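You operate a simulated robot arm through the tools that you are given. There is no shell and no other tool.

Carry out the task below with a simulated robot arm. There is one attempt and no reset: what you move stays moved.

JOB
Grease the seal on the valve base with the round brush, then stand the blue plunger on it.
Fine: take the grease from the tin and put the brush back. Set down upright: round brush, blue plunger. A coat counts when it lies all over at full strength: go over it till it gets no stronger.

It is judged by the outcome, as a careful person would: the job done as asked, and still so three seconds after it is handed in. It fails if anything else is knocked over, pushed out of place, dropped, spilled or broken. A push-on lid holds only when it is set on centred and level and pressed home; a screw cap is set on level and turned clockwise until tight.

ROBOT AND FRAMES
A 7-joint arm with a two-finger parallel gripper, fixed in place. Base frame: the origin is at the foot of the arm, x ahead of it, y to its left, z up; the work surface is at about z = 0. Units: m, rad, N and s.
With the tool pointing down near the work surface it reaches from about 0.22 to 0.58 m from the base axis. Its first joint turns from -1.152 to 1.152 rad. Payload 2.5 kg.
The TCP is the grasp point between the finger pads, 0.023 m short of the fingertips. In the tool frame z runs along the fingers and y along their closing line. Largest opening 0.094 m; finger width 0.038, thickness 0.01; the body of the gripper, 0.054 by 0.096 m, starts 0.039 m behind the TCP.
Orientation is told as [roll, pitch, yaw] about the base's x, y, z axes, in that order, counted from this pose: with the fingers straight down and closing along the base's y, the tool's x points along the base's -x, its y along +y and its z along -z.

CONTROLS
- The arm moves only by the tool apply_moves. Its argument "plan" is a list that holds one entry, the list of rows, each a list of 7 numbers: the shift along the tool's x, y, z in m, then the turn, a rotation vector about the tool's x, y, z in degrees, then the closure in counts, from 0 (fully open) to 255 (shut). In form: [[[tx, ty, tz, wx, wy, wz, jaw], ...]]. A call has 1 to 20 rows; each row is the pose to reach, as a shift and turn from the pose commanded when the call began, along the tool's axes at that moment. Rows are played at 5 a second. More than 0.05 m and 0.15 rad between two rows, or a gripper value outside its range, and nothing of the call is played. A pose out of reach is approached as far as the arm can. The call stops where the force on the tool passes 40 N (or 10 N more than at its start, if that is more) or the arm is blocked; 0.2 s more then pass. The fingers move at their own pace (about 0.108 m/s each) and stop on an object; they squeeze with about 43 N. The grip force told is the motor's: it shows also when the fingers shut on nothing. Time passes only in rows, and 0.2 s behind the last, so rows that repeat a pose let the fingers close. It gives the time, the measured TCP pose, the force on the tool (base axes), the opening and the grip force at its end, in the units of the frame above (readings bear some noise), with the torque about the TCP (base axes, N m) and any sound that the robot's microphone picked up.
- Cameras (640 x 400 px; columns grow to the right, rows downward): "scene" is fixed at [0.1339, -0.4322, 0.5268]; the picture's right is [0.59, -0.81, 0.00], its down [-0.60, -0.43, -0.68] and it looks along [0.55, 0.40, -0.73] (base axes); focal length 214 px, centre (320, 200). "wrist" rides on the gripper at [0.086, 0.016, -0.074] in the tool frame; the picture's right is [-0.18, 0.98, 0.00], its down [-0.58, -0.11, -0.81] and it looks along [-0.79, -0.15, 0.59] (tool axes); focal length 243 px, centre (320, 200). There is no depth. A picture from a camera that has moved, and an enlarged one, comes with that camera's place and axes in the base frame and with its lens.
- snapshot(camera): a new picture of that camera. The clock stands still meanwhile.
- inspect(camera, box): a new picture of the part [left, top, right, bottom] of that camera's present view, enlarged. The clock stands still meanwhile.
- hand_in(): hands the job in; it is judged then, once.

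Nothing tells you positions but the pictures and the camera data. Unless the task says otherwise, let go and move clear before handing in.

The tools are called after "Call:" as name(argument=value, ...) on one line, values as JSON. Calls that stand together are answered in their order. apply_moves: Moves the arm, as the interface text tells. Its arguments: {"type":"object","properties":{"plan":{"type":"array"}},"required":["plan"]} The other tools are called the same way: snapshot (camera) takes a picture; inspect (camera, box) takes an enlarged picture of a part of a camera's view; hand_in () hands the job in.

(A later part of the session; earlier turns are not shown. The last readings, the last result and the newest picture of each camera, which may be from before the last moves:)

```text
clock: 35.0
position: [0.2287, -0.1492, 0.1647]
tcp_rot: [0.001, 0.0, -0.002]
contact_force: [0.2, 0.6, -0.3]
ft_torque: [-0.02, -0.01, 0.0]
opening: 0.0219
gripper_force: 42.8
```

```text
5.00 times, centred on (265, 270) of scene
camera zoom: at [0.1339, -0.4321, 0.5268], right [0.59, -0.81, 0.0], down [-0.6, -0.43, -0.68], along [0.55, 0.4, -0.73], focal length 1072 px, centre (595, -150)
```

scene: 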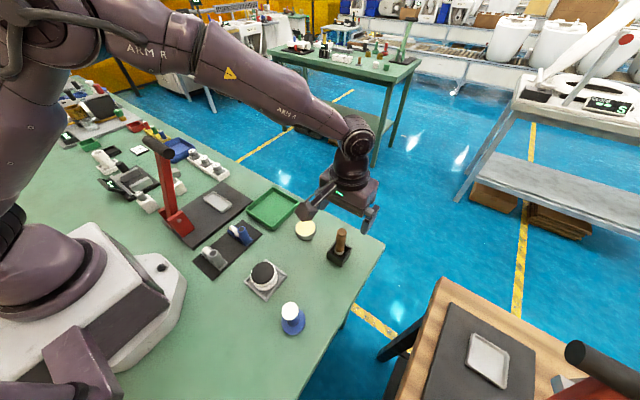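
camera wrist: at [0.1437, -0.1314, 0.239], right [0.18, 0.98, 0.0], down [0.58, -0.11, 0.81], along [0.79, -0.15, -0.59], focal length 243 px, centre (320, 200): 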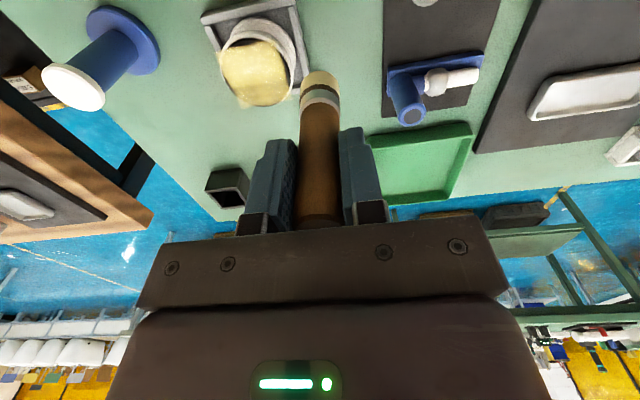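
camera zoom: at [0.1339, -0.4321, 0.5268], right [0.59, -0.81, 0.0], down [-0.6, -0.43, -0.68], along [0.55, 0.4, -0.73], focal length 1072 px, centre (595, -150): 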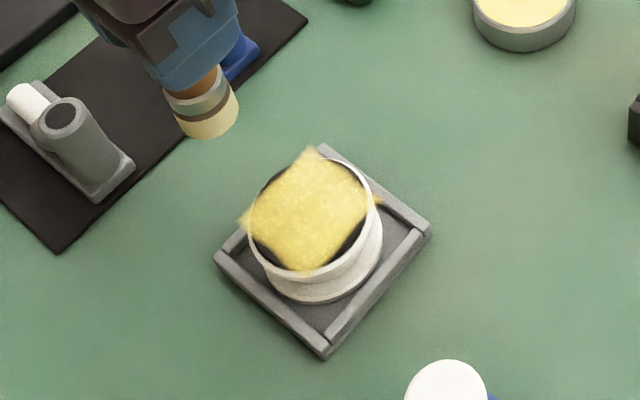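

The coat now looks nearly uniform over the whole patch. I take a closer look as a reference, then make another full pass to check that it gets no stronger.

Call:
inspect(camera="wrist", box=[210, 25, 310, 115])

Call:
inspect(camera="scene", box=[245, 255, 285, 290])

Call:
apply_moves(plan=[[[0, -0.03, 0, 0, 0, 0, 255], [0.014, -0.064, 0, 0, 0, 0, 255], [0.014, -0.064, 0.02, 0, 0, 0, 255], [0.014, -0.064, 0.033, 0, 0, 0, 255], [0.014, -0.064, 0.0358, 0, 0, 0, 255], [0.014, -0.0543, 0.0358, 0, 0, 0, 255], [0.014, -0.0457, 0.0358, 0, 0, 0, 255], [0.014, -0.036, 0.0358, 0, 0, 0, 255], [0.007, -0.036, 0.0358, 0, 0, 0, 255], [0.007, -0.0457, 0.0358, 0, 0, 0, 255], [0.007, -0.0543, 0.0358, 0, 0, 0, 255], [0.007, -0.064, 0.0358, 0, 0, 0, 255], [0, -0.064, 0.0358, 0, 0, 0, 255], [0, -0.0543, 0.0358, 0, 0, 0, 255], [0, -0.0457, 0.0358, 0, 0, 0, 255], [0, -0.036, 0.0358, 0, 0, 0, 255], [-0.007, -0.036, 0.0358, 0, 0, 0, 255], [-0.007, -0.0457, 0.0358, 0, 0, 0, 255], [-0.007, -0.0543, 0.0358, 0, 0, 0, 255], [-0.007, -0.064, 0.0358, 0, 0, 0, 255]]])

```text
4.44 times, centred on (260, 70) of wrist
camera zoom: at [0.1437, -0.1322, 0.2392], right [0.19, 0.98, 0.0], down [0.58, -0.11, 0.81], along [0.79, -0.15, -0.59], focal length 1078 px, centre (587, 778)
```

zoom: 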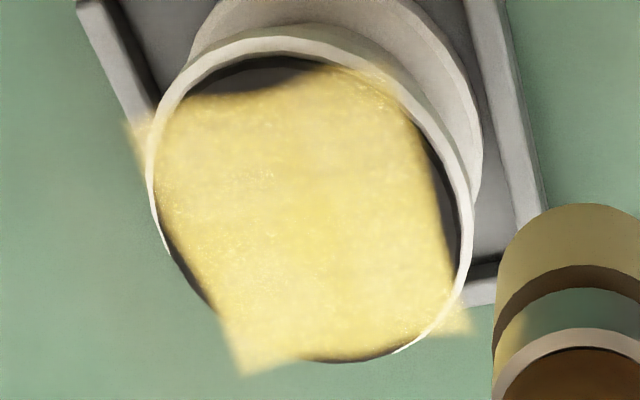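

```text
11.43 times, centred on (265, 272) of scene
camera zoom: at [0.1339, -0.4321, 0.5268], right [0.59, -0.81, 0.0], down [-0.6, -0.43, -0.68], along [0.55, 0.4, -0.73], focal length 2451 px, centre (949, -629)
```

zoom: 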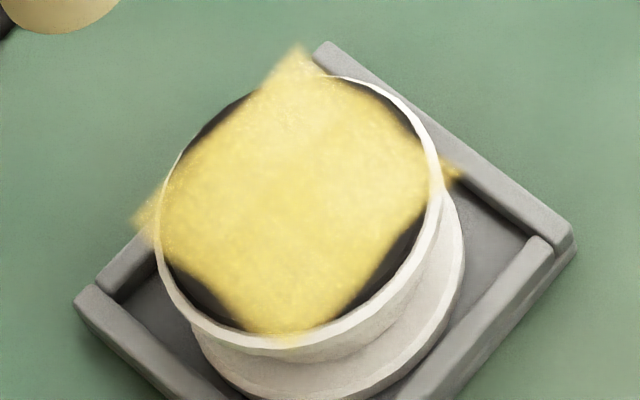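

```text
clock: 39.2
position: [0.2371, -0.2147, 0.1279]
tcp_rot: [0.0, 0.0, 0.001]
contact_force: [-0.3, -0.1, 1.8]
ft_torque: [0.06, 0.0, 0.0]
opening: 0.0213
gripper_force: 42.8
```

Call:
apply_moves(plan=[[[-0.007, 0, 0, 0, 0, 0, 255], [-0.007, 0.0097, 0, 0, 0, 0, 255], [-0.007, 0.0183, 0, 0, 0, 0, 255], [-0.007, 0.028, 0, 0, 0, 0, 255], [0.0026, 0.0304, 0, 0, 0, 0, 255], [0.0114, 0.0304, 0, 0, 0, 0, 255], [0.019, 0.026, 0, 0, 0, 0, 255], [0.0234, 0.0184, 0, 0, 0, 0, 255], [0.0234, 0.0096, 0, 0, 0, 0, 255], [0.019, 0.002, 0, 0, 0, 0, 255], [0.0114, -0.0024, 0, 0, 0, 0, 255], [0.0026, -0.0024, 0, 0, 0, 0, 255], [-0.005, 0.002, 0, 0, 0, 0, 255], [-0.0094, 0.0096, 0, 0, 0, 0, 255], [-0.0094, 0.0184, 0, 0, 0, 0, 255], [0, 0.02, 0, 0, 0, 0, 255], [0.007, 0.014, 0, 0, 0, 0, 255]]])

Call:
apply_moves(plan=[[[0, 0, -0.015, 0, 0, 0, 255], [0, 0, -0.035, 0, 0, 0, 255], [0, 0.03, -0.0358, 0, 0, 0, 255], [0, 0.05, -0.0358, 0, 0, 0, 255], [0, 0.05, -0.0358, 0, 0, 0, 255]]])

Call:
inspect(camera="wrist", box=[210, 25, 310, 115])

Call:
inspect(camera="scene", box=[245, 255, 285, 290])

```text
clock: 42.8
position: [0.2315, -0.1992, 0.127]
tcp_rot: [-0.002, 0.0, 0.0]
contact_force: [2.7, 2.2, 11.2]
ft_torque: [0.18, -0.36, 0.0]
opening: 0.0216
gripper_force: 43.0
```

```text
clock: 44.0
position: [0.2321, -0.1482, 0.1622]
tcp_rot: [-0.001, -0.001, -0.001]
contact_force: [-0.5, 0.1, 0.9]
ft_torque: [0.0, 0.03, -0.01]
opening: 0.0217
gripper_force: 42.7
```

```text
4.44 times, centred on (260, 70) of wrist
camera zoom: at [0.1453, -0.1317, 0.2364], right [0.18, 0.98, 0.0], down [0.58, -0.11, 0.81], along [0.79, -0.15, -0.59], focal length 1078 px, centre (587, 778)
```

zoom: 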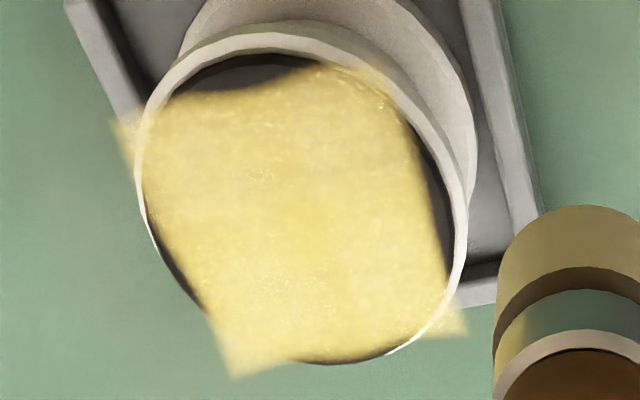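

```text
11.43 times, centred on (265, 272) of scene
camera zoom: at [0.1339, -0.4321, 0.5268], right [0.59, -0.81, 0.0], down [-0.6, -0.43, -0.68], along [0.55, 0.4, -0.73], focal length 2451 px, centre (949, -629)
```

zoom: 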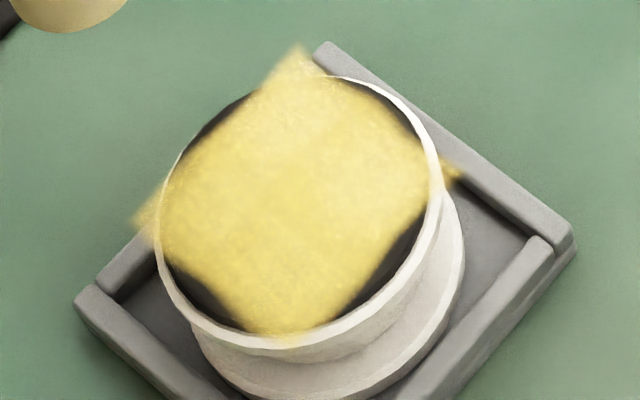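

The coat changed very little on that pass, so it is close to saturated. To rule out a brush running dry, I take fresh grease from the tin and make one more pass.

Call:
apply_moves(plan=[[[-0.043, -0.01, -0.01, 0, 0, 0, 255], [-0.086, -0.02, -0.01, 0, 0, 0, 255], [-0.129, -0.03, -0.01, 0, 0, 0, 255], [-0.171, -0.039, -0.01, 0, 0, 0, 255], [-0.171, -0.039, 0.02, 0, 0, 0, 255], [-0.171, -0.039, 0.05, 0, 0, 0, 255], [-0.171, -0.039, 0.058, 0, 0, 0, 255], [-0.171, -0.039, 0.061, 0, 0, 0, 255], [-0.171, -0.039, 0.061, 0, 0, 0, 255]]])

Call:
inspect(camera="wrist", box=[260, 0, 380, 120])

```text
clock: 46.0
position: [0.3997, -0.1899, 0.1029]
tcp_rot: [0.0, -0.003, 0.0]
contact_force: [-2.0, 0.2, 5.3]
ft_torque: [0.03, 0.03, 0.02]
opening: 0.0218
gripper_force: 43.3
```

```text
3.33 times, centred on (320, 60) of wrist
camera zoom: at [0.3145, -0.1716, 0.1778], right [0.18, 0.98, 0.0], down [0.58, -0.11, 0.81], along [0.79, -0.15, -0.59], focal length 809 px, centre (320, 667)
```

zoom: 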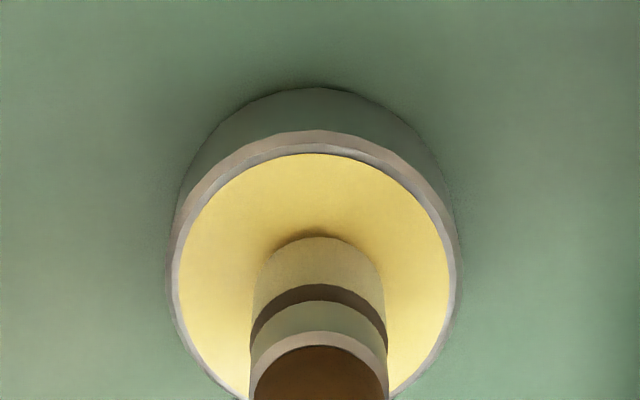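

Fresh grease is taken with light contact (5 N). I return to the seal and go over it again.

Call:
apply_moves(plan=[[[0, 0, -0.03, 0, 0, 0, 255], [0, 0, -0.07, 0, 0, 0, 255], [0.046, -0.006, -0.078, 0, 0, 0, 255], [0.092, -0.012, -0.078, 0, 0, 0, 255], [0.138, -0.018, -0.078, 0, 0, 0, 255], [0.185, -0.025, -0.078, 0, 0, 0, 255], [0.185, -0.025, -0.05, 0, 0, 0, 255], [0.185, -0.025, -0.03, 0, 0, 0, 255], [0.185, -0.025, -0.0254, 0, 0, 0, 255], [0.185, -0.0153, -0.0254, 0, 0, 0, 255], [0.185, -0.0067, -0.0254, 0, 0, 0, 255], [0.185, 0.003, -0.0254, 0, 0, 0, 255], [0.178, 0.003, -0.0254, 0, 0, 0, 255], [0.178, -0.0067, -0.0254, 0, 0, 0, 255], [0.178, -0.0153, -0.0254, 0, 0, 0, 255], [0.178, -0.025, -0.0254, 0, 0, 0, 255], [0.171, -0.025, -0.0254, 0, 0, 0, 255], [0.171, -0.0153, -0.0254, 0, 0, 0, 255], [0.171, -0.0067, -0.0254, 0, 0, 0, 255], [0.171, 0.003, -0.0254, 0, 0, 0, 255]]])

Call:
inspect(camera="wrist", box=[260, 0, 380, 120])

```text
clock: 50.2
position: [0.2305, -0.1868, 0.1266]
tcp_rot: [-0.001, 0.0, 0.001]
contact_force: [-0.4, -0.8, -0.4]
ft_torque: [0.0, 0.0, 0.02]
opening: 0.0215
gripper_force: 43.0
```

```text
3.33 times, centred on (320, 60) of wrist
camera zoom: at [0.1439, -0.1688, 0.202], right [0.18, 0.98, 0.0], down [0.58, -0.11, 0.81], along [0.79, -0.15, -0.59], focal length 809 px, centre (320, 667)
```

zoom: 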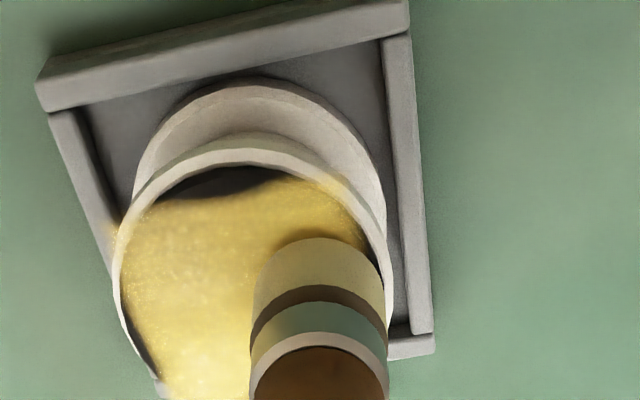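

Call:
apply_moves(plan=[[[-0.007, 0, 0, 0, 0, 0, 255], [-0.007, -0.0097, 0, 0, 0, 0, 255], [-0.007, -0.0183, 0, 0, 0, 0, 255], [-0.007, -0.028, 0, 0, 0, 0, 255], [-0.014, -0.028, 0, 0, 0, 0, 255], [-0.014, -0.0183, 0, 0, 0, 0, 255], [-0.014, -0.0097, 0, 0, 0, 0, 255], [-0.014, 0, 0, 0, 0, 0, 255], [-0.0044, 0.0024, 0, 0, 0, 0, 255], [0.0044, 0.0024, 0, 0, 0, 0, 255], [0.012, -0.002, 0, 0, 0, 0, 255], [0.0164, -0.0096, 0, 0, 0, 0, 255], [0.0164, -0.0184, 0, 0, 0, 0, 255], [0.012, -0.026, 0, 0, 0, 0, 255], [0.0044, -0.0304, 0, 0, 0, 0, 255], [-0.0044, -0.0304, 0, 0, 0, 0, 255], [-0.012, -0.026, 0, 0, 0, 0, 255], [-0.0164, -0.0184, 0, 0, 0, 0, 255], [-0.0164, -0.0096, 0, 0, 0, 0, 255], [0, -0.014, 0, 0, 0, 0, 255]]])

Call:
apply_moves(plan=[[[0, 0, -0.015, 0, 0, 0, 255], [0, 0, -0.0356, 0, 0, 0, 255], [0, 0.03, -0.0356, 0, 0, 0, 255], [0, 0.05, -0.0356, 0, 0, 0, 255], [0, 0.05, -0.0356, 0, 0, 0, 255]]])

Call:
inspect(camera="wrist", box=[210, 25, 310, 115])

Call:
inspect(camera="scene", box=[245, 255, 285, 290])

```text
clock: 54.4
position: [0.2303, -0.2002, 0.128]
tcp_rot: [-0.001, 0.001, -0.001]
contact_force: [0.4, -0.4, -0.8]
ft_torque: [-0.03, 0.01, 0.01]
opening: 0.0216
gripper_force: 42.8
```

```text
clock: 55.6
position: [0.2294, -0.1496, 0.1623]
tcp_rot: [0.001, -0.001, -0.002]
contact_force: [-0.4, 0.1, -0.3]
ft_torque: [0.03, -0.01, 0.0]
opening: 0.0217
gripper_force: 43.0
```

```text
4.44 times, centred on (260, 70) of wrist
camera zoom: at [0.1436, -0.1321, 0.2368], right [0.18, 0.98, 0.0], down [0.58, -0.11, 0.81], along [0.79, -0.15, -0.59], focal length 1078 px, centre (587, 778)
```

zoom: 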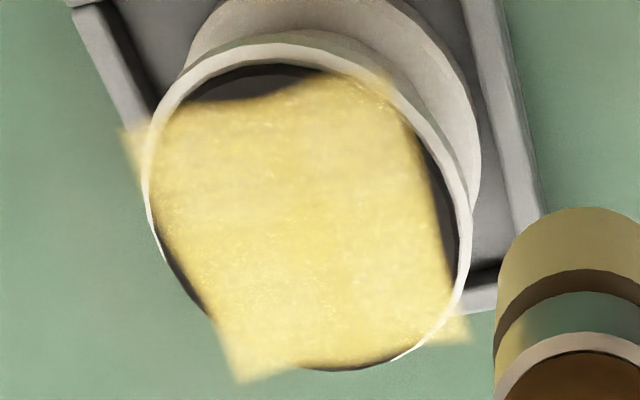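

```text
11.43 times, centred on (265, 272) of scene
camera zoom: at [0.1339, -0.4321, 0.5268], right [0.59, -0.81, 0.0], down [-0.6, -0.43, -0.68], along [0.55, 0.4, -0.73], focal length 2451 px, centre (949, -629)
```

zoom: 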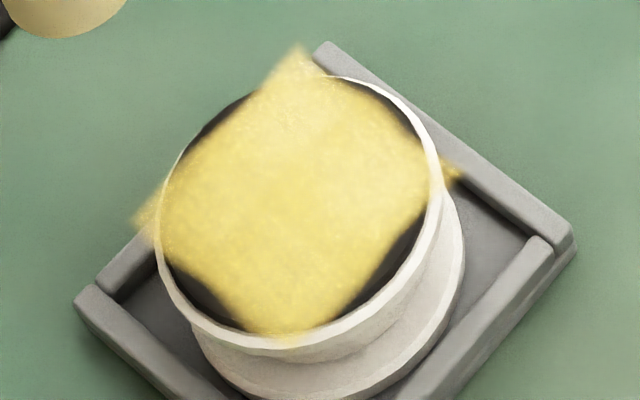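

The coat is unchanged after the fresh pass, so it is at full strength and even. Next I take the brush back over its holder and check alignment before lowering.

Call:
apply_moves(plan=[[[0, 0, -0.03, 0, 0, 0, 255], [-0.032, -0.032, -0.03, 0, 0, 0, 255], [-0.064, -0.064, -0.03, 0, 0, 0, 255], [-0.096, -0.096, -0.03, 0, 0, 0, 255], [-0.128, -0.128, -0.03, 0, 0, 0, 255], [-0.161, -0.16, -0.03, 0, 0, 0, 255], [-0.161, -0.16, 0.0, 0, 0, 0, 255], [-0.161, -0.16, 0.03, 0, 0, 0, 255], [-0.161, -0.16, 0.03, 0, 0, 0, 255]]])

Call:
inspect(camera="wrist", box=[240, 0, 400, 160])

Call:
inspect(camera="scene", box=[300, 190, 380, 270])

```text
clock: 57.6
position: [0.3898, -0.3107, 0.1326]
tcp_rot: [0.001, -0.001, -0.001]
contact_force: [-0.3, 0.2, -0.4]
ft_torque: [0.0, 0.02, -0.01]
opening: 0.0212
gripper_force: 42.6
```

```text
2.50 times, centred on (320, 80) of wrist
camera zoom: at [0.3037, -0.2934, 0.2075], right [0.18, 0.98, 0.0], down [0.58, -0.11, 0.81], along [0.79, -0.15, -0.59], focal length 606 px, centre (320, 500)
```

zoom: 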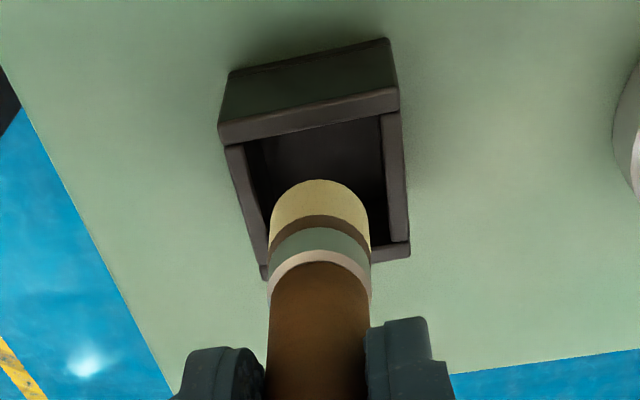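

```text
5.00 times, centred on (340, 230) of scene
camera zoom: at [0.1339, -0.4322, 0.5268], right [0.59, -0.81, 0.0], down [-0.6, -0.43, -0.68], along [0.55, 0.4, -0.73], focal length 1072 px, centre (220, 50)
```

zoom: 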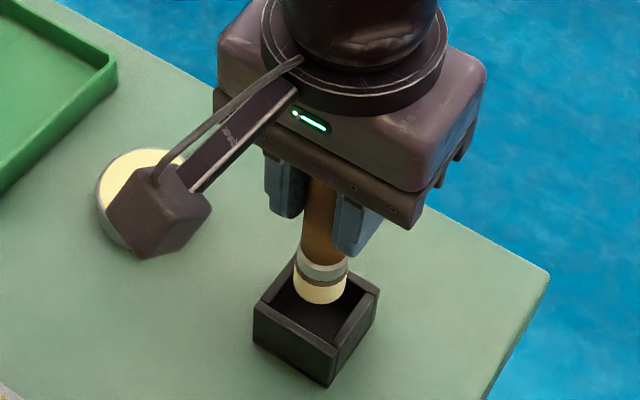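

The brush is centred over the holder opening. I lower it slowly.

Call:
apply_moves(plan=[[[0, 0, 0.015, 0, 0, 0, 255], [0, 0, 0.03, 0, 0, 0, 255], [0, 0, 0.04, 0, 0, 0, 255], [0, 0, 0.046, 0, 0, 0, 255], [0, 0, 0.0485, 0, 0, 0, 255], [0, 0, 0.0485, 0, 0, 0, 255]]])

Call:
snapshot(camera="wrist")

```text
clock: 59.0
position: [0.392, -0.3109, 0.0876]
tcp_rot: [-0.001, -0.004, -0.001]
contact_force: [-5.0, 4.8, 27.9]
ft_torque: [0.31, 0.27, 0.02]
opening: 0.0215
gripper_force: 43.2
```

```text
taken
camera wrist: at [0.3051, -0.2928, 0.1612], right [0.18, 0.98, 0.0], down [0.58, -0.11, 0.81], along [0.79, -0.15, -0.59], focal length 243 px, centre (320, 200)
```

wrist: 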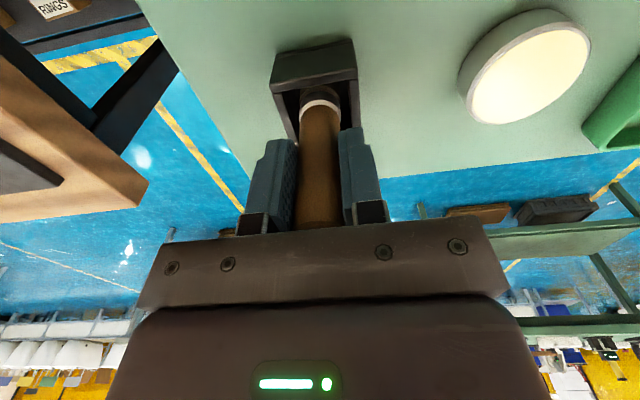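

The brush is pressing on the holder floor with about 28 N, a few mm sooner than at pick-up. I ease up a little and look before letting go.

Call:
apply_moves(plan=[[[0, 0, -0.001, 0, 0, 0, 255], [0, 0, -0.002, 0, 0, 0, 255], [0, 0, -0.002, 0, 0, 0, 255]]])

Call:
inspect(camera="wrist", box=[260, 20, 380, 140])

Call:
inspect(camera="scene", box=[300, 200, 380, 280])

```text
clock: 59.8
position: [0.3909, -0.3108, 0.0862]
tcp_rot: [-0.003, -0.004, -0.001]
contact_force: [3.5, -3.3, 14.9]
ft_torque: [-0.29, -0.45, -0.04]
opening: 0.0217
gripper_force: 43.0
```

```text
3.33 times, centred on (320, 80) of wrist
camera zoom: at [0.3051, -0.2925, 0.1612], right [0.18, 0.98, 0.0], down [0.58, -0.11, 0.81], along [0.79, -0.15, -0.59], focal length 809 px, centre (320, 600)
```

zoom: 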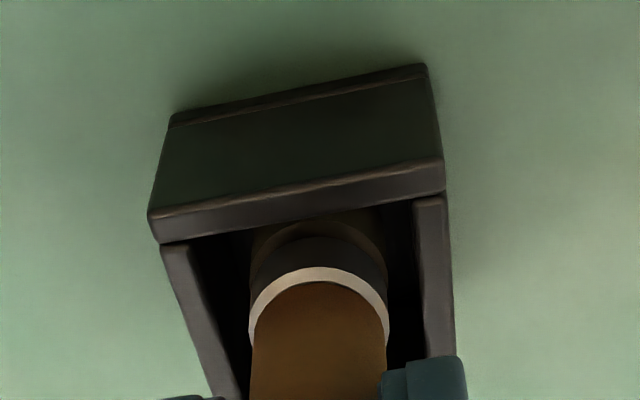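

```text
5.00 times, centred on (340, 240) of scene
camera zoom: at [0.1339, -0.4321, 0.5269], right [0.59, -0.81, 0.0], down [-0.6, -0.43, -0.68], along [0.55, 0.4, -0.73], focal length 1072 px, centre (220, 0)
```

zoom: 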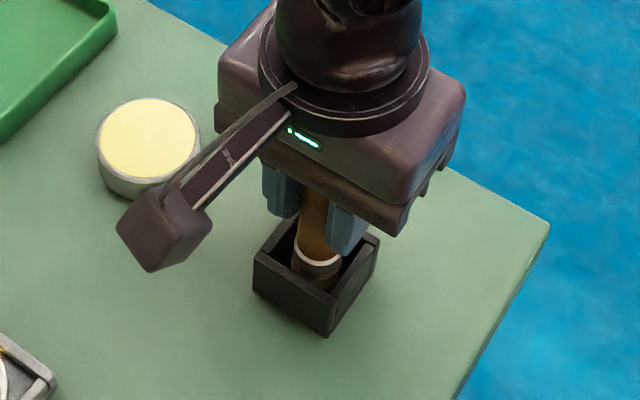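

The brush is seated upright inside the holder. I ease off the remaining pressure and open the fingers.

Call:
apply_moves(plan=[[[0, 0, -0.001, 0, 0, 0, 255], [0, 0, -0.0013, 0, 0, 0, 255], [0, 0, -0.0013, 0, 0, 0, 255], [0, 0, -0.0013, 0, 0, 0, 170], [0, 0, -0.0013, 0, 0, 0, 100], [0, 0, -0.0013, 0, 0, 0, 0], [0, 0, -0.0013, 0, 0, 0, 0]]])

Call:
snapshot(camera="wrist")

Call:
inspect(camera="scene", box=[300, 200, 380, 280])

```text
clock: 61.4
position: [0.3917, -0.3096, 0.0872]
tcp_rot: [0.001, 0.0, -0.001]
contact_force: [0.2, 0.4, -0.4]
ft_torque: [0.02, 0.0, 0.0]
opening: 0.0939
gripper_force: 0.0
```

```text
taken
camera wrist: at [0.3051, -0.2922, 0.1618], right [0.18, 0.98, 0.0], down [0.58, -0.11, 0.81], along [0.79, -0.15, -0.59], focal length 243 px, centre (320, 200)
```

wrist: 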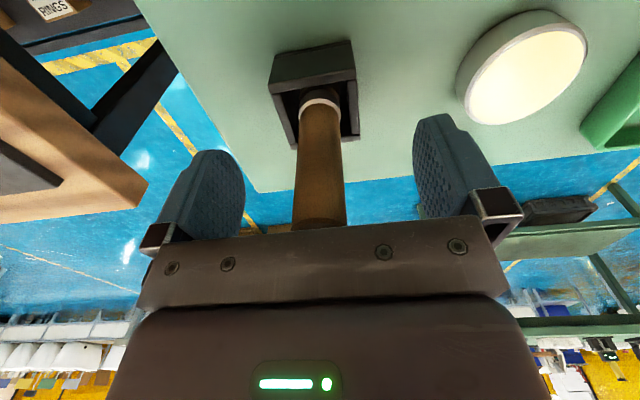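

```text
5.00 times, centred on (340, 240) of scene
camera zoom: at [0.1339, -0.4322, 0.5268], right [0.59, -0.81, 0.0], down [-0.6, -0.43, -0.68], along [0.55, 0.4, -0.73], focal length 1072 px, centre (220, 0)
```

zoom: 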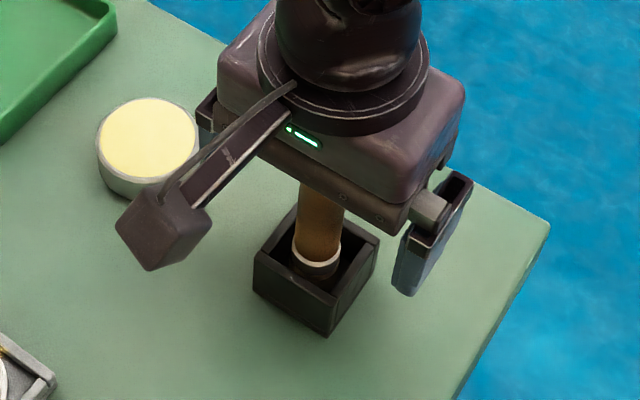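

The brush stands upright in the holder. I raise the gripper straight up and check it from above.

Call:
apply_moves(plan=[[[0, 0, -0.015, 0, 0, 0, 0], [0, 0, -0.04, 0, 0, 0, 0], [0, 0, -0.08, 0, 0, 0, 0], [0, 0, -0.12, 0, 0, 0, 0], [0, 0, -0.12, 0, 0, 0, 0]]])

Call:
snapshot(camera="wrist")

Call:
snapshot(camera="scene")

Call:
inspect(camera="scene", box=[300, 200, 380, 280])

```text
clock: 62.6
position: [0.3935, -0.3107, 0.208]
tcp_rot: [-0.001, 0.0, 0.0]
contact_force: [-0.1, 0.2, 0.0]
ft_torque: [0.05, 0.0, 0.02]
opening: 0.0941
gripper_force: 0.0
```

```text
taken
camera wrist: at [0.3066, -0.2933, 0.2826], right [0.18, 0.98, 0.0], down [0.58, -0.11, 0.81], along [0.79, -0.15, -0.59], focal length 243 px, centre (320, 200)
```

wrist: 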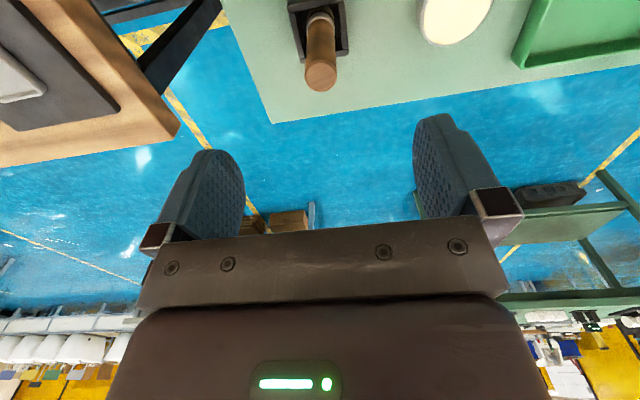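

```text
taken
```

scene: 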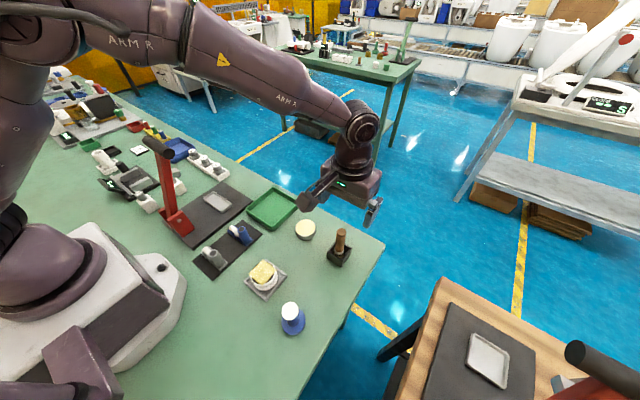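

```text
5.00 times, centred on (340, 240) of scene
camera zoom: at [0.1339, -0.4322, 0.5268], right [0.59, -0.81, 0.0], down [-0.6, -0.43, -0.68], along [0.55, 0.4, -0.73], focal length 1072 px, centre (220, 0)
```

zoom: 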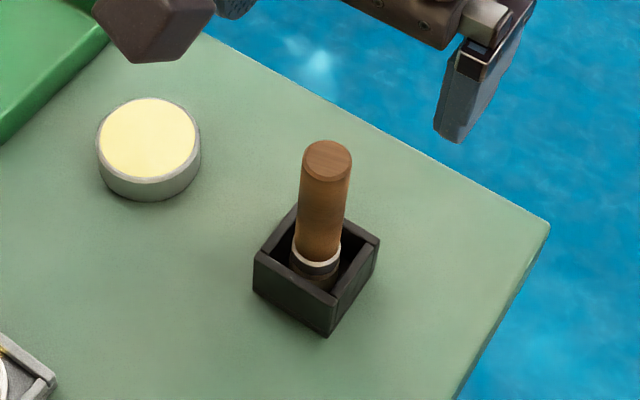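

The brush is back, upright in its holder, and nothing else has moved. Next I move above the plunger at about (0.2005, -0.3145).

Call:
apply_moves(plan=[[[0.047, -0.001, 0, 0, 0, 0, 0], [0.094, -0.002, 0, 0, 0, 0, 0], [0.141, -0.003, 0, 0, 0, 0, 0], [0.1885, -0.0045, 0, 0, 0, 0, 0], [0.1905, -0.0045, 0.03, 0, 0, 0, 0], [0.1905, -0.0045, 0.04, 0, 0, 0, 0], [0.1905, -0.0045, 0.04, 0, 0, 0, 0]]])

Call:
snapshot(camera="wrist")

Call:
inspect(camera="wrist", box=[240, 0, 400, 160])

Call:
inspect(camera="scene", box=[240, 250, 340, 350])

```text
clock: 64.2
position: [0.2008, -0.3153, 0.1689]
tcp_rot: [0.001, 0.0, 0.0]
contact_force: [1.1, -0.4, 0.8]
ft_torque: [-0.01, -0.02, 0.04]
opening: 0.0941
gripper_force: 0.1
```

```text
taken
camera wrist: at [0.1142, -0.2983, 0.2428], right [0.18, 0.98, 0.0], down [0.58, -0.11, 0.81], along [0.79, -0.15, -0.59], focal length 243 px, centre (320, 200)
```

wrist: 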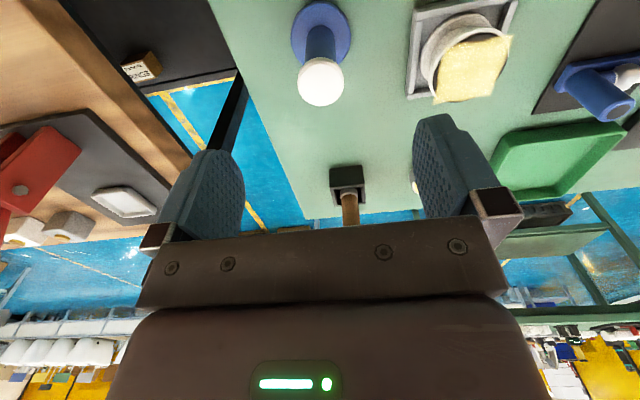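

```text
2.50 times, centred on (320, 80) of wrist
camera zoom: at [0.1142, -0.2983, 0.2428], right [0.18, 0.98, 0.0], down [0.58, -0.11, 0.81], along [0.79, -0.15, -0.59], focal length 606 px, centre (320, 500)
```

zoom: 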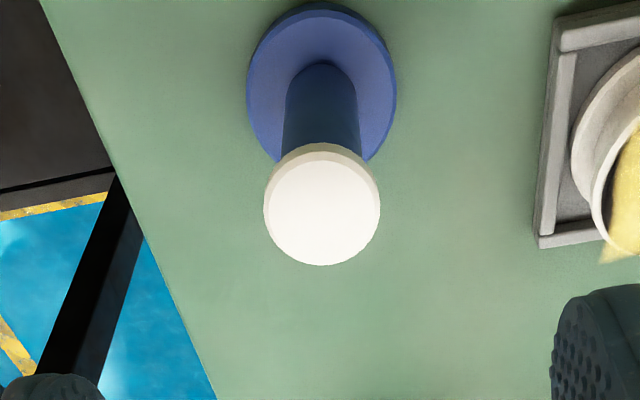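

```text
4.00 times, centred on (290, 300) of scene
camera zoom: at [0.1339, -0.4322, 0.5268], right [0.59, -0.81, 0.0], down [-0.6, -0.43, -0.68], along [0.55, 0.4, -0.73], focal length 858 px, centre (440, -200)
```

zoom: 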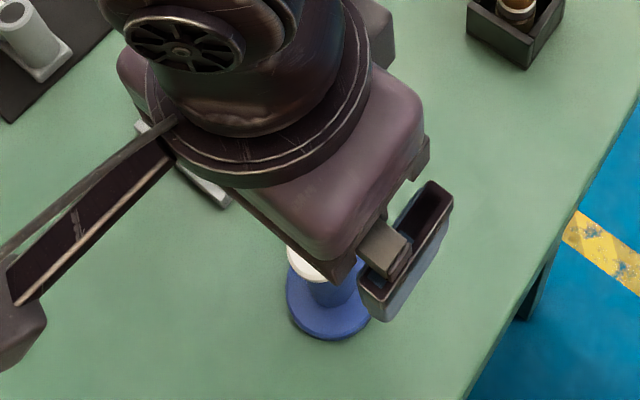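

The plunger's top is centred under the gripper at z≈0.08. I descend so the fingers straddle the white knob, with the TCP at z≈0.073.

Call:
apply_moves(plan=[[[0, 0.0004, 0.03, 0, 0, 0, 0], [0, 0.0004, 0.06, 0, 0, 0, 0], [0, 0.0004, 0.08, 0, 0, 0, 0], [0, 0.0004, 0.092, 0, 0, 0, 0], [0, 0.0004, 0.095, 0, 0, 0, 0], [0, 0.0004, 0.095, 0, 0, 0, 0]]])

Call:
snapshot(camera="wrist")

Call:
inspect(camera="scene", box=[240, 260, 340, 360])

```text
clock: 65.6
position: [0.2006, -0.3141, 0.0729]
tcp_rot: [0.0, -0.001, 0.001]
contact_force: [0.8, -0.6, 0.9]
ft_torque: [0.0, -0.02, 0.02]
opening: 0.0942
gripper_force: 0.0
```

```text
taken
camera wrist: at [0.1146, -0.2966, 0.1468], right [0.18, 0.98, 0.0], down [0.58, -0.11, 0.81], along [0.79, -0.15, -0.59], focal length 243 px, centre (320, 200)
```

wrist: 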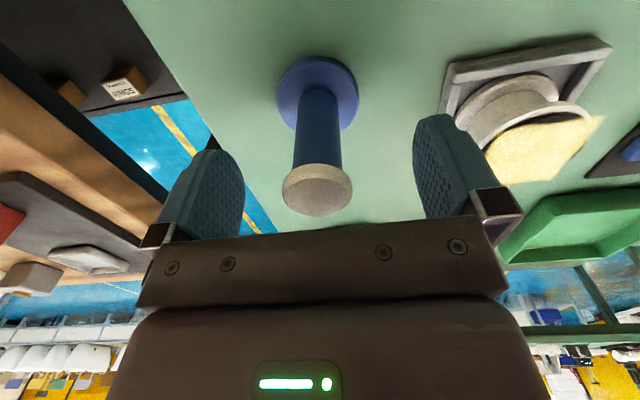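

```text
4.00 times, centred on (290, 310) of scene
camera zoom: at [0.1339, -0.4322, 0.5268], right [0.59, -0.81, 0.0], down [-0.6, -0.43, -0.68], along [0.55, 0.4, -0.73], focal length 858 px, centre (440, -240)
```

zoom: 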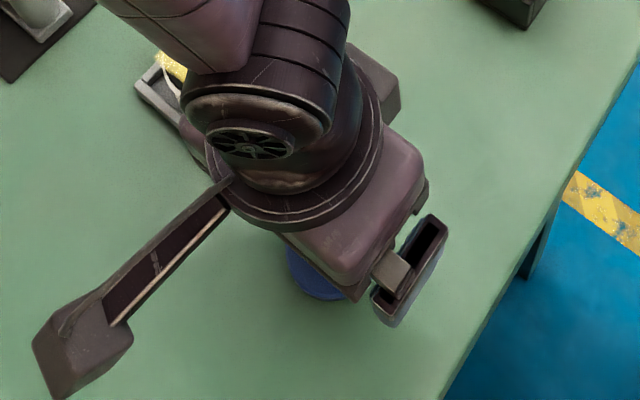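

The knob sits between the fingers at the right height, within about 1 mm of centre. I close on it.

Call:
apply_moves(plan=[[[0, -0.001, 0, 0, 0, 0, 0], [0, -0.001, 0, 0, 0, 0, 255], [0, -0.001, 0, 0, 0, 0, 255], [0, -0.001, 0, 0, 0, 0, 255], [0, -0.001, 0, 0, 0, 0, 255], [0, -0.001, 0, 0, 0, 0, 255]]])

Call:
snapshot(camera="wrist")

```text
clock: 67.0
position: [0.2001, -0.3153, 0.0726]
tcp_rot: [-0.001, 0.0, 0.0]
contact_force: [0.5, -0.2, 0.7]
ft_torque: [0.03, -0.02, -0.03]
opening: 0.0307
gripper_force: 43.1
```

```text
taken
camera wrist: at [0.1144, -0.2976, 0.1476], right [0.18, 0.98, 0.0], down [0.58, -0.11, 0.81], along [0.79, -0.15, -0.59], focal length 243 px, centre (320, 200)
```

wrist: 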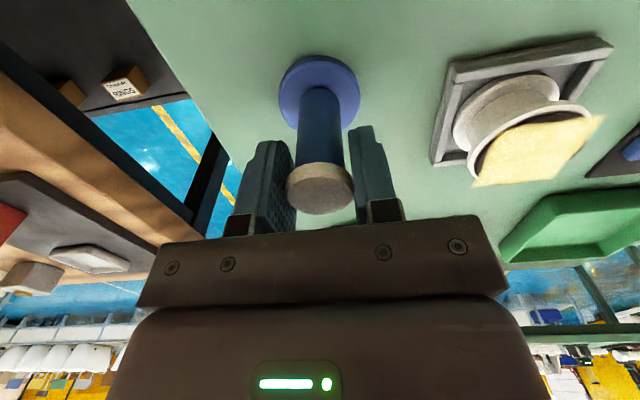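

The plunger is gripped by the knob (opening 0.0307) and upright. I lift it straight up.

Call:
apply_moves(plan=[[[0, 0, -0.01, 0, 0, 0, 255], [0, 0, -0.03, 0, 0, 0, 255], [0, 0, -0.06, 0, 0, 0, 255], [0, 0, -0.09, 0, 0, 0, 255], [0, 0, -0.09, 0, 0, 0, 255]]])

Call:
snapshot(camera="wrist")

Call:
inspect(camera="scene", box=[220, 220, 340, 340])

```text
clock: 68.2
position: [0.2004, -0.3127, 0.1635]
tcp_rot: [-0.001, 0.0, 0.0]
contact_force: [-0.3, 0.5, -1.0]
ft_torque: [0.05, 0.0, -0.01]
opening: 0.0308
gripper_force: 43.4
```

```text
taken
camera wrist: at [0.1143, -0.2966, 0.238], right [0.18, 0.98, 0.0], down [0.58, -0.11, 0.81], along [0.79, -0.15, -0.59], focal length 243 px, centre (320, 200)
```

wrist: 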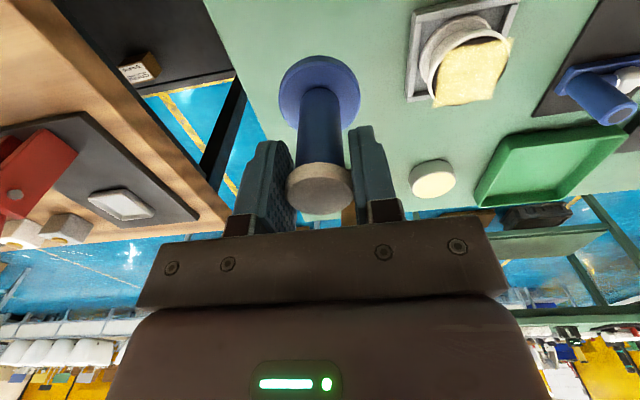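

```text
3.33 times, centred on (280, 280) of scene
camera zoom: at [0.1339, -0.4322, 0.5268], right [0.59, -0.81, 0.0], down [-0.6, -0.43, -0.68], along [0.55, 0.4, -0.73], focal length 715 px, centre (453, -67)
```

zoom: 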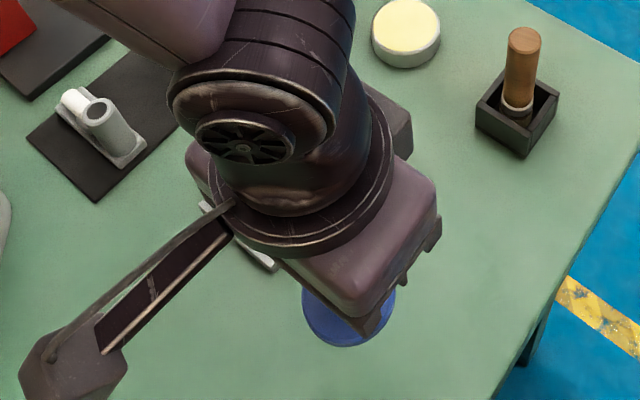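

The plunger hangs upright, just as it stood. I carry it over to the seal and stop about 15 mm above to check alignment.

Call:
apply_moves(plan=[[[-0.0075, 0.029, 0, 0, 0, 0, 255], [-0.015, 0.058, 0, 0, 0, 0, 255], [-0.0225, 0.087, 0, 0, 0, 0, 255], [-0.0295, 0.1151, 0, 0, 0, 0, 255], [-0.0295, 0.1151, 0.015, 0, 0, 0, 255], [-0.0295, 0.1151, 0.028, 0, 0, 0, 255], [-0.0295, 0.1151, 0.028, 0, 0, 0, 255]]])

Call:
inspect(camera="wrist", box=[240, 0, 400, 160])

Call:
inspect(camera="scene", box=[220, 220, 310, 310])

```text
clock: 69.8
position: [0.2308, -0.1996, 0.1352]
tcp_rot: [-0.001, 0.001, 0.001]
contact_force: [0.6, 0.4, -0.4]
ft_torque: [-0.03, -0.01, 0.03]
opening: 0.0307
gripper_force: 43.4
```

```text
2.50 times, centred on (320, 80) of wrist
camera zoom: at [0.1439, -0.1834, 0.2093], right [0.18, 0.98, 0.0], down [0.58, -0.11, 0.81], along [0.79, -0.15, -0.59], focal length 606 px, centre (320, 500)
```

zoom: 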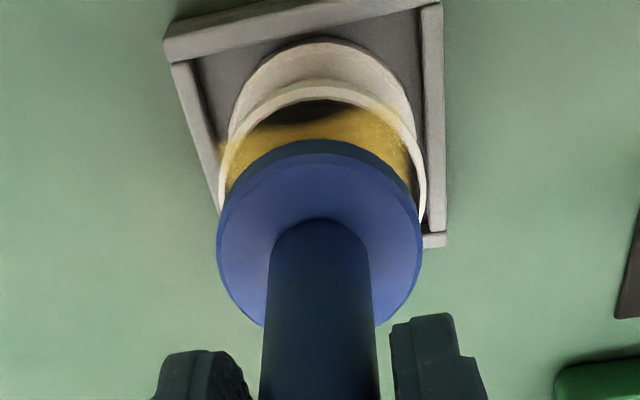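

```text
4.44 times, centred on (265, 265) of scene
camera zoom: at [0.1339, -0.4322, 0.5268], right [0.59, -0.81, 0.0], down [-0.6, -0.43, -0.68], along [0.55, 0.4, -0.73], focal length 953 px, centre (564, -89)
```

zoom: 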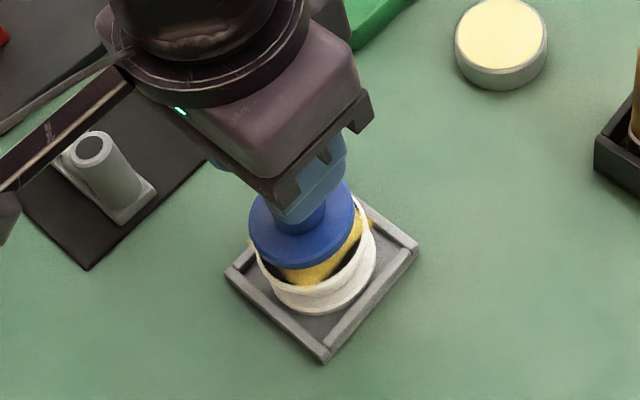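

Alignment looks close, with the plunger perhaps 1–2 mm too far out in x. I take tighter zooms to fine-tune it.

Call:
inspect(camera="scene", box=[243, 252, 288, 292])

Call:
inspect(camera="wrist", box=[280, 10, 370, 100])

```text
10.00 times, centred on (266, 272) of scene
camera zoom: at [0.1339, -0.4322, 0.5268], right [0.59, -0.81, 0.0], down [-0.6, -0.43, -0.68], along [0.55, 0.4, -0.73], focal length 2145 px, centre (865, -520)
```

zoom: 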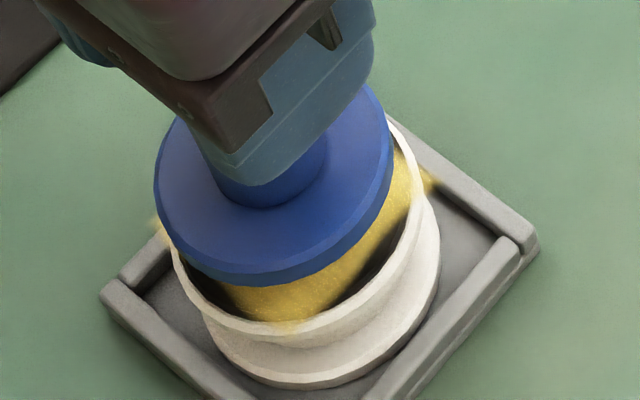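

```text
4.44 times, centred on (325, 55) of wrist
camera zoom: at [0.1439, -0.1834, 0.2093], right [0.18, 0.98, 0.0], down [0.58, -0.11, 0.81], along [0.79, -0.15, -0.59], focal length 1078 px, centre (298, 844)
```

zoom: 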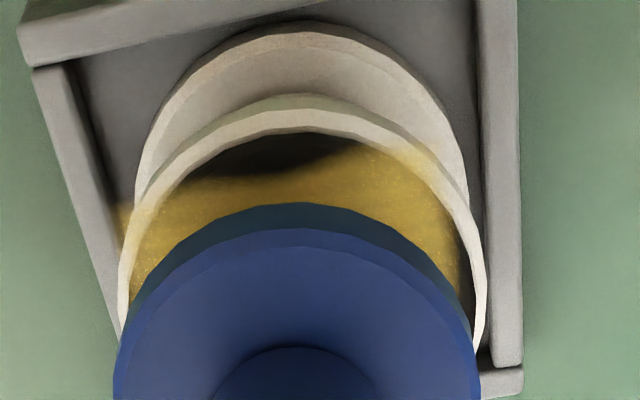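

I lower to within about 3 mm of the seal so the two discs can be compared almost in the same plane.

Call:
apply_moves(plan=[[[0.0, 0.0003, 0.005, 0, 0, 0, 255], [0.0, 0.0003, 0.009, 0, 0, 0, 255], [0.0, 0.0003, 0.011, 0, 0, 0, 255], [0.0, 0.0003, 0.011, 0, 0, 0, 255]]])

Call:
inspect(camera="scene", box=[243, 252, 288, 292])

Call:
inspect(camera="wrist", box=[280, 10, 370, 100])

```text
clock: 70.8
position: [0.2291, -0.1996, 0.1241]
tcp_rot: [0.001, -0.001, -0.001]
contact_force: [-0.3, -0.5, -0.8]
ft_torque: [-0.01, 0.01, -0.01]
opening: 0.0309
gripper_force: 42.7
```

```text
10.00 times, centred on (266, 272) of scene
camera zoom: at [0.1339, -0.4322, 0.5268], right [0.59, -0.81, 0.0], down [-0.6, -0.43, -0.68], along [0.55, 0.4, -0.73], focal length 2145 px, centre (865, -520)
```

zoom: 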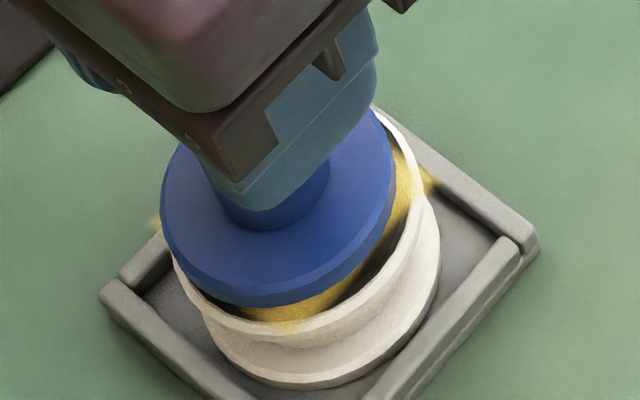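

```text
4.44 times, centred on (325, 55) of wrist
camera zoom: at [0.143, -0.1826, 0.1983], right [0.18, 0.98, 0.0], down [0.58, -0.11, 0.81], along [0.79, -0.15, -0.59], focal length 1078 px, centre (298, 844)
```

zoom: 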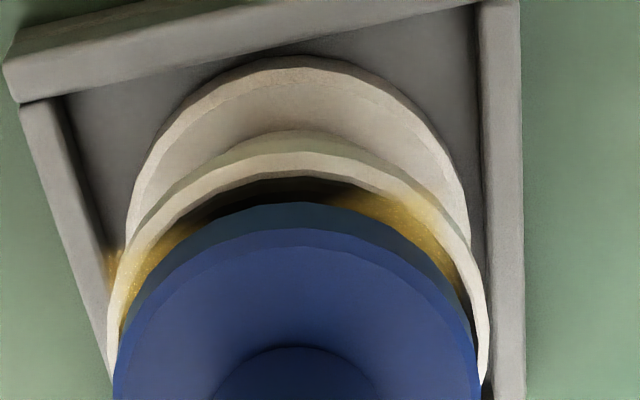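

Comparing the discs in both views, the plunger is concentric with the seal within about 1 mm and still a few mm above it. I lower it in small steps until it rests.

Call:
apply_moves(plan=[[[0.0, 0.0, 0.0015, 0, 0, 0, 255], [0.0, 0.0, 0.003, 0, 0, 0, 255], [0.0, 0.0, 0.004, 0, 0, 0, 255], [0.0, 0.0, 0.004, 0, 0, 0, 255]]])

Call:
inspect(camera="scene", box=[243, 252, 288, 292])

Call:
inspect(camera="wrist", box=[280, 10, 370, 100])

```text
clock: 71.8
position: [0.2307, -0.1995, 0.1193]
tcp_rot: [0.001, -0.001, 0.001]
contact_force: [-0.3, -0.3, -0.7]
ft_torque: [0.03, 0.02, 0.0]
opening: 0.0305
gripper_force: 42.6
```

```text
10.00 times, centred on (266, 272) of scene
camera zoom: at [0.1339, -0.4322, 0.5268], right [0.59, -0.81, 0.0], down [-0.6, -0.43, -0.68], along [0.55, 0.4, -0.73], focal length 2145 px, centre (865, -520)
```

zoom: 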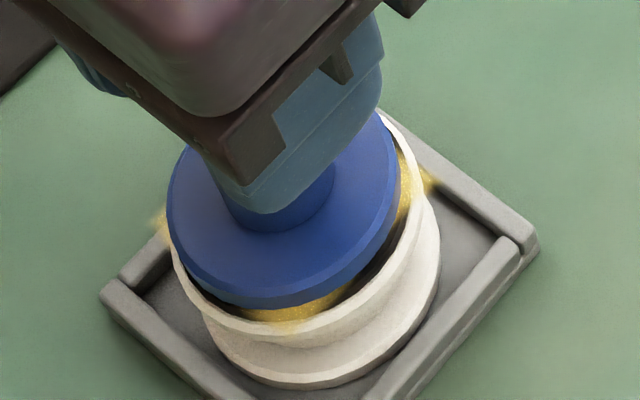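

```text
4.44 times, centred on (325, 55) of wrist
camera zoom: at [0.144, -0.1824, 0.1949], right [0.18, 0.98, 0.0], down [0.58, -0.11, 0.81], along [0.79, -0.15, -0.59], focal length 1078 px, centre (298, 844)
```

zoom: 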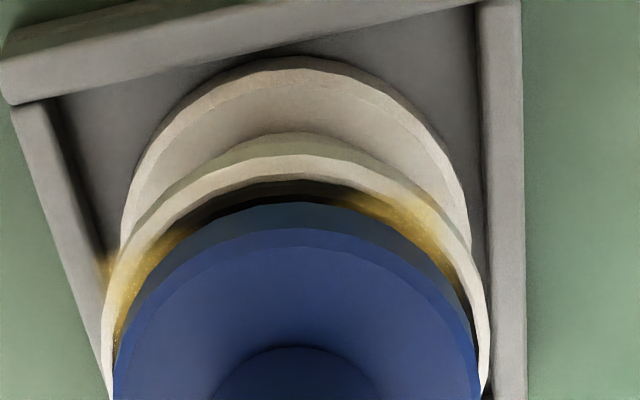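

It is still free of contact, and the arm's true position wanders by about 1 mm. I nudge 1 mm towards the base to stay centred and keep lowering in small steps.

Call:
apply_moves(plan=[[[0.001, 0.0, 0.0005, 0, 0, 0, 255], [0.001, 0.0, 0.0015, 0, 0, 0, 255], [0.001, 0.0, 0.0015, 0, 0, 0, 255]]])

Call:
inspect(camera="wrist", box=[280, 10, 370, 100])

Call:
inspect(camera="scene", box=[243, 252, 288, 292])

```text
clock: 72.6
position: [0.2285, -0.2004, 0.1197]
tcp_rot: [-0.001, 0.0, 0.0]
contact_force: [-0.5, -0.2, 4.5]
ft_torque: [0.07, 0.03, 0.02]
opening: 0.0309
gripper_force: 43.3
```

```text
4.44 times, centred on (325, 55) of wrist
camera zoom: at [0.1426, -0.1822, 0.1935], right [0.18, 0.98, 0.0], down [0.58, -0.11, 0.81], along [0.79, -0.15, -0.59], focal length 1078 px, centre (298, 844)
```

zoom: 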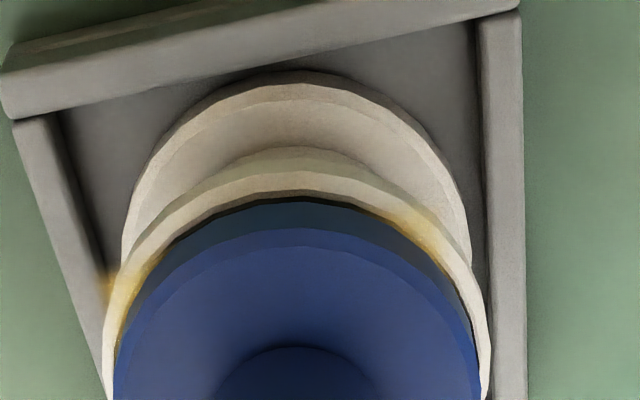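

```text
10.00 times, centred on (266, 272) of scene
camera zoom: at [0.1339, -0.4321, 0.5268], right [0.59, -0.81, 0.0], down [-0.6, -0.43, -0.68], along [0.55, 0.4, -0.73], focal length 2145 px, centre (865, -520)
```

zoom: 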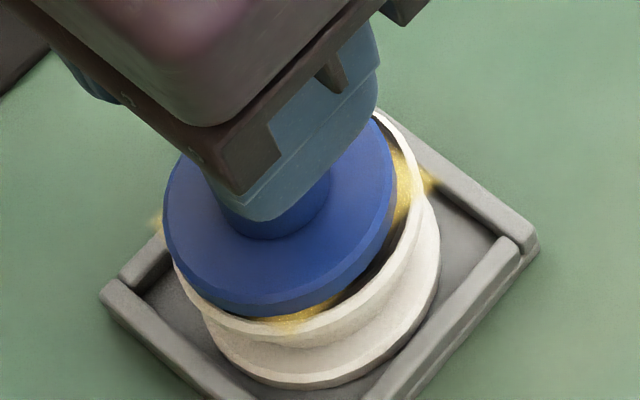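

The plunger touches the seal lightly at 4.5 N. Before letting go I take a closer look at its centring from both views.

Call:
inspect(camera="wrist", box=[270, 40, 370, 120])

Call:
inspect(camera="scene", box=[250, 258, 282, 288])

```text
5.00 times, centred on (320, 80) of wrist
camera zoom: at [0.1426, -0.1822, 0.1935], right [0.18, 0.98, 0.0], down [0.58, -0.11, 0.81], along [0.79, -0.15, -0.59], focal length 1213 px, centre (320, 800)
```

zoom: 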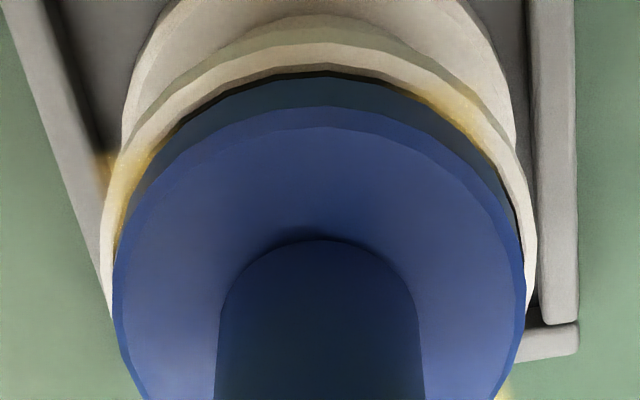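

```text
13.33 times, centred on (266, 273) of scene
camera zoom: at [0.1339, -0.4321, 0.5268], right [0.59, -0.81, 0.0], down [-0.6, -0.43, -0.68], along [0.55, 0.4, -0.73], focal length 2860 px, centre (1040, -773)
```

zoom: 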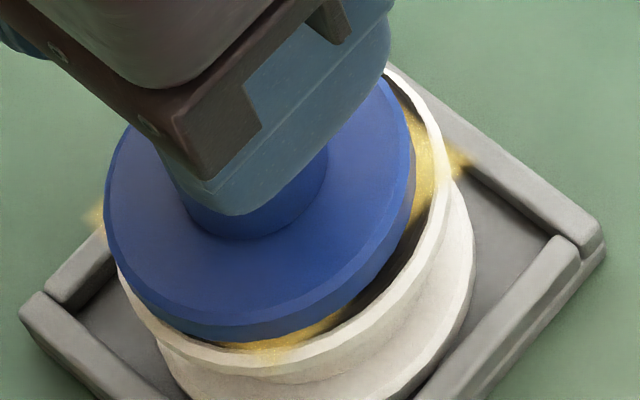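

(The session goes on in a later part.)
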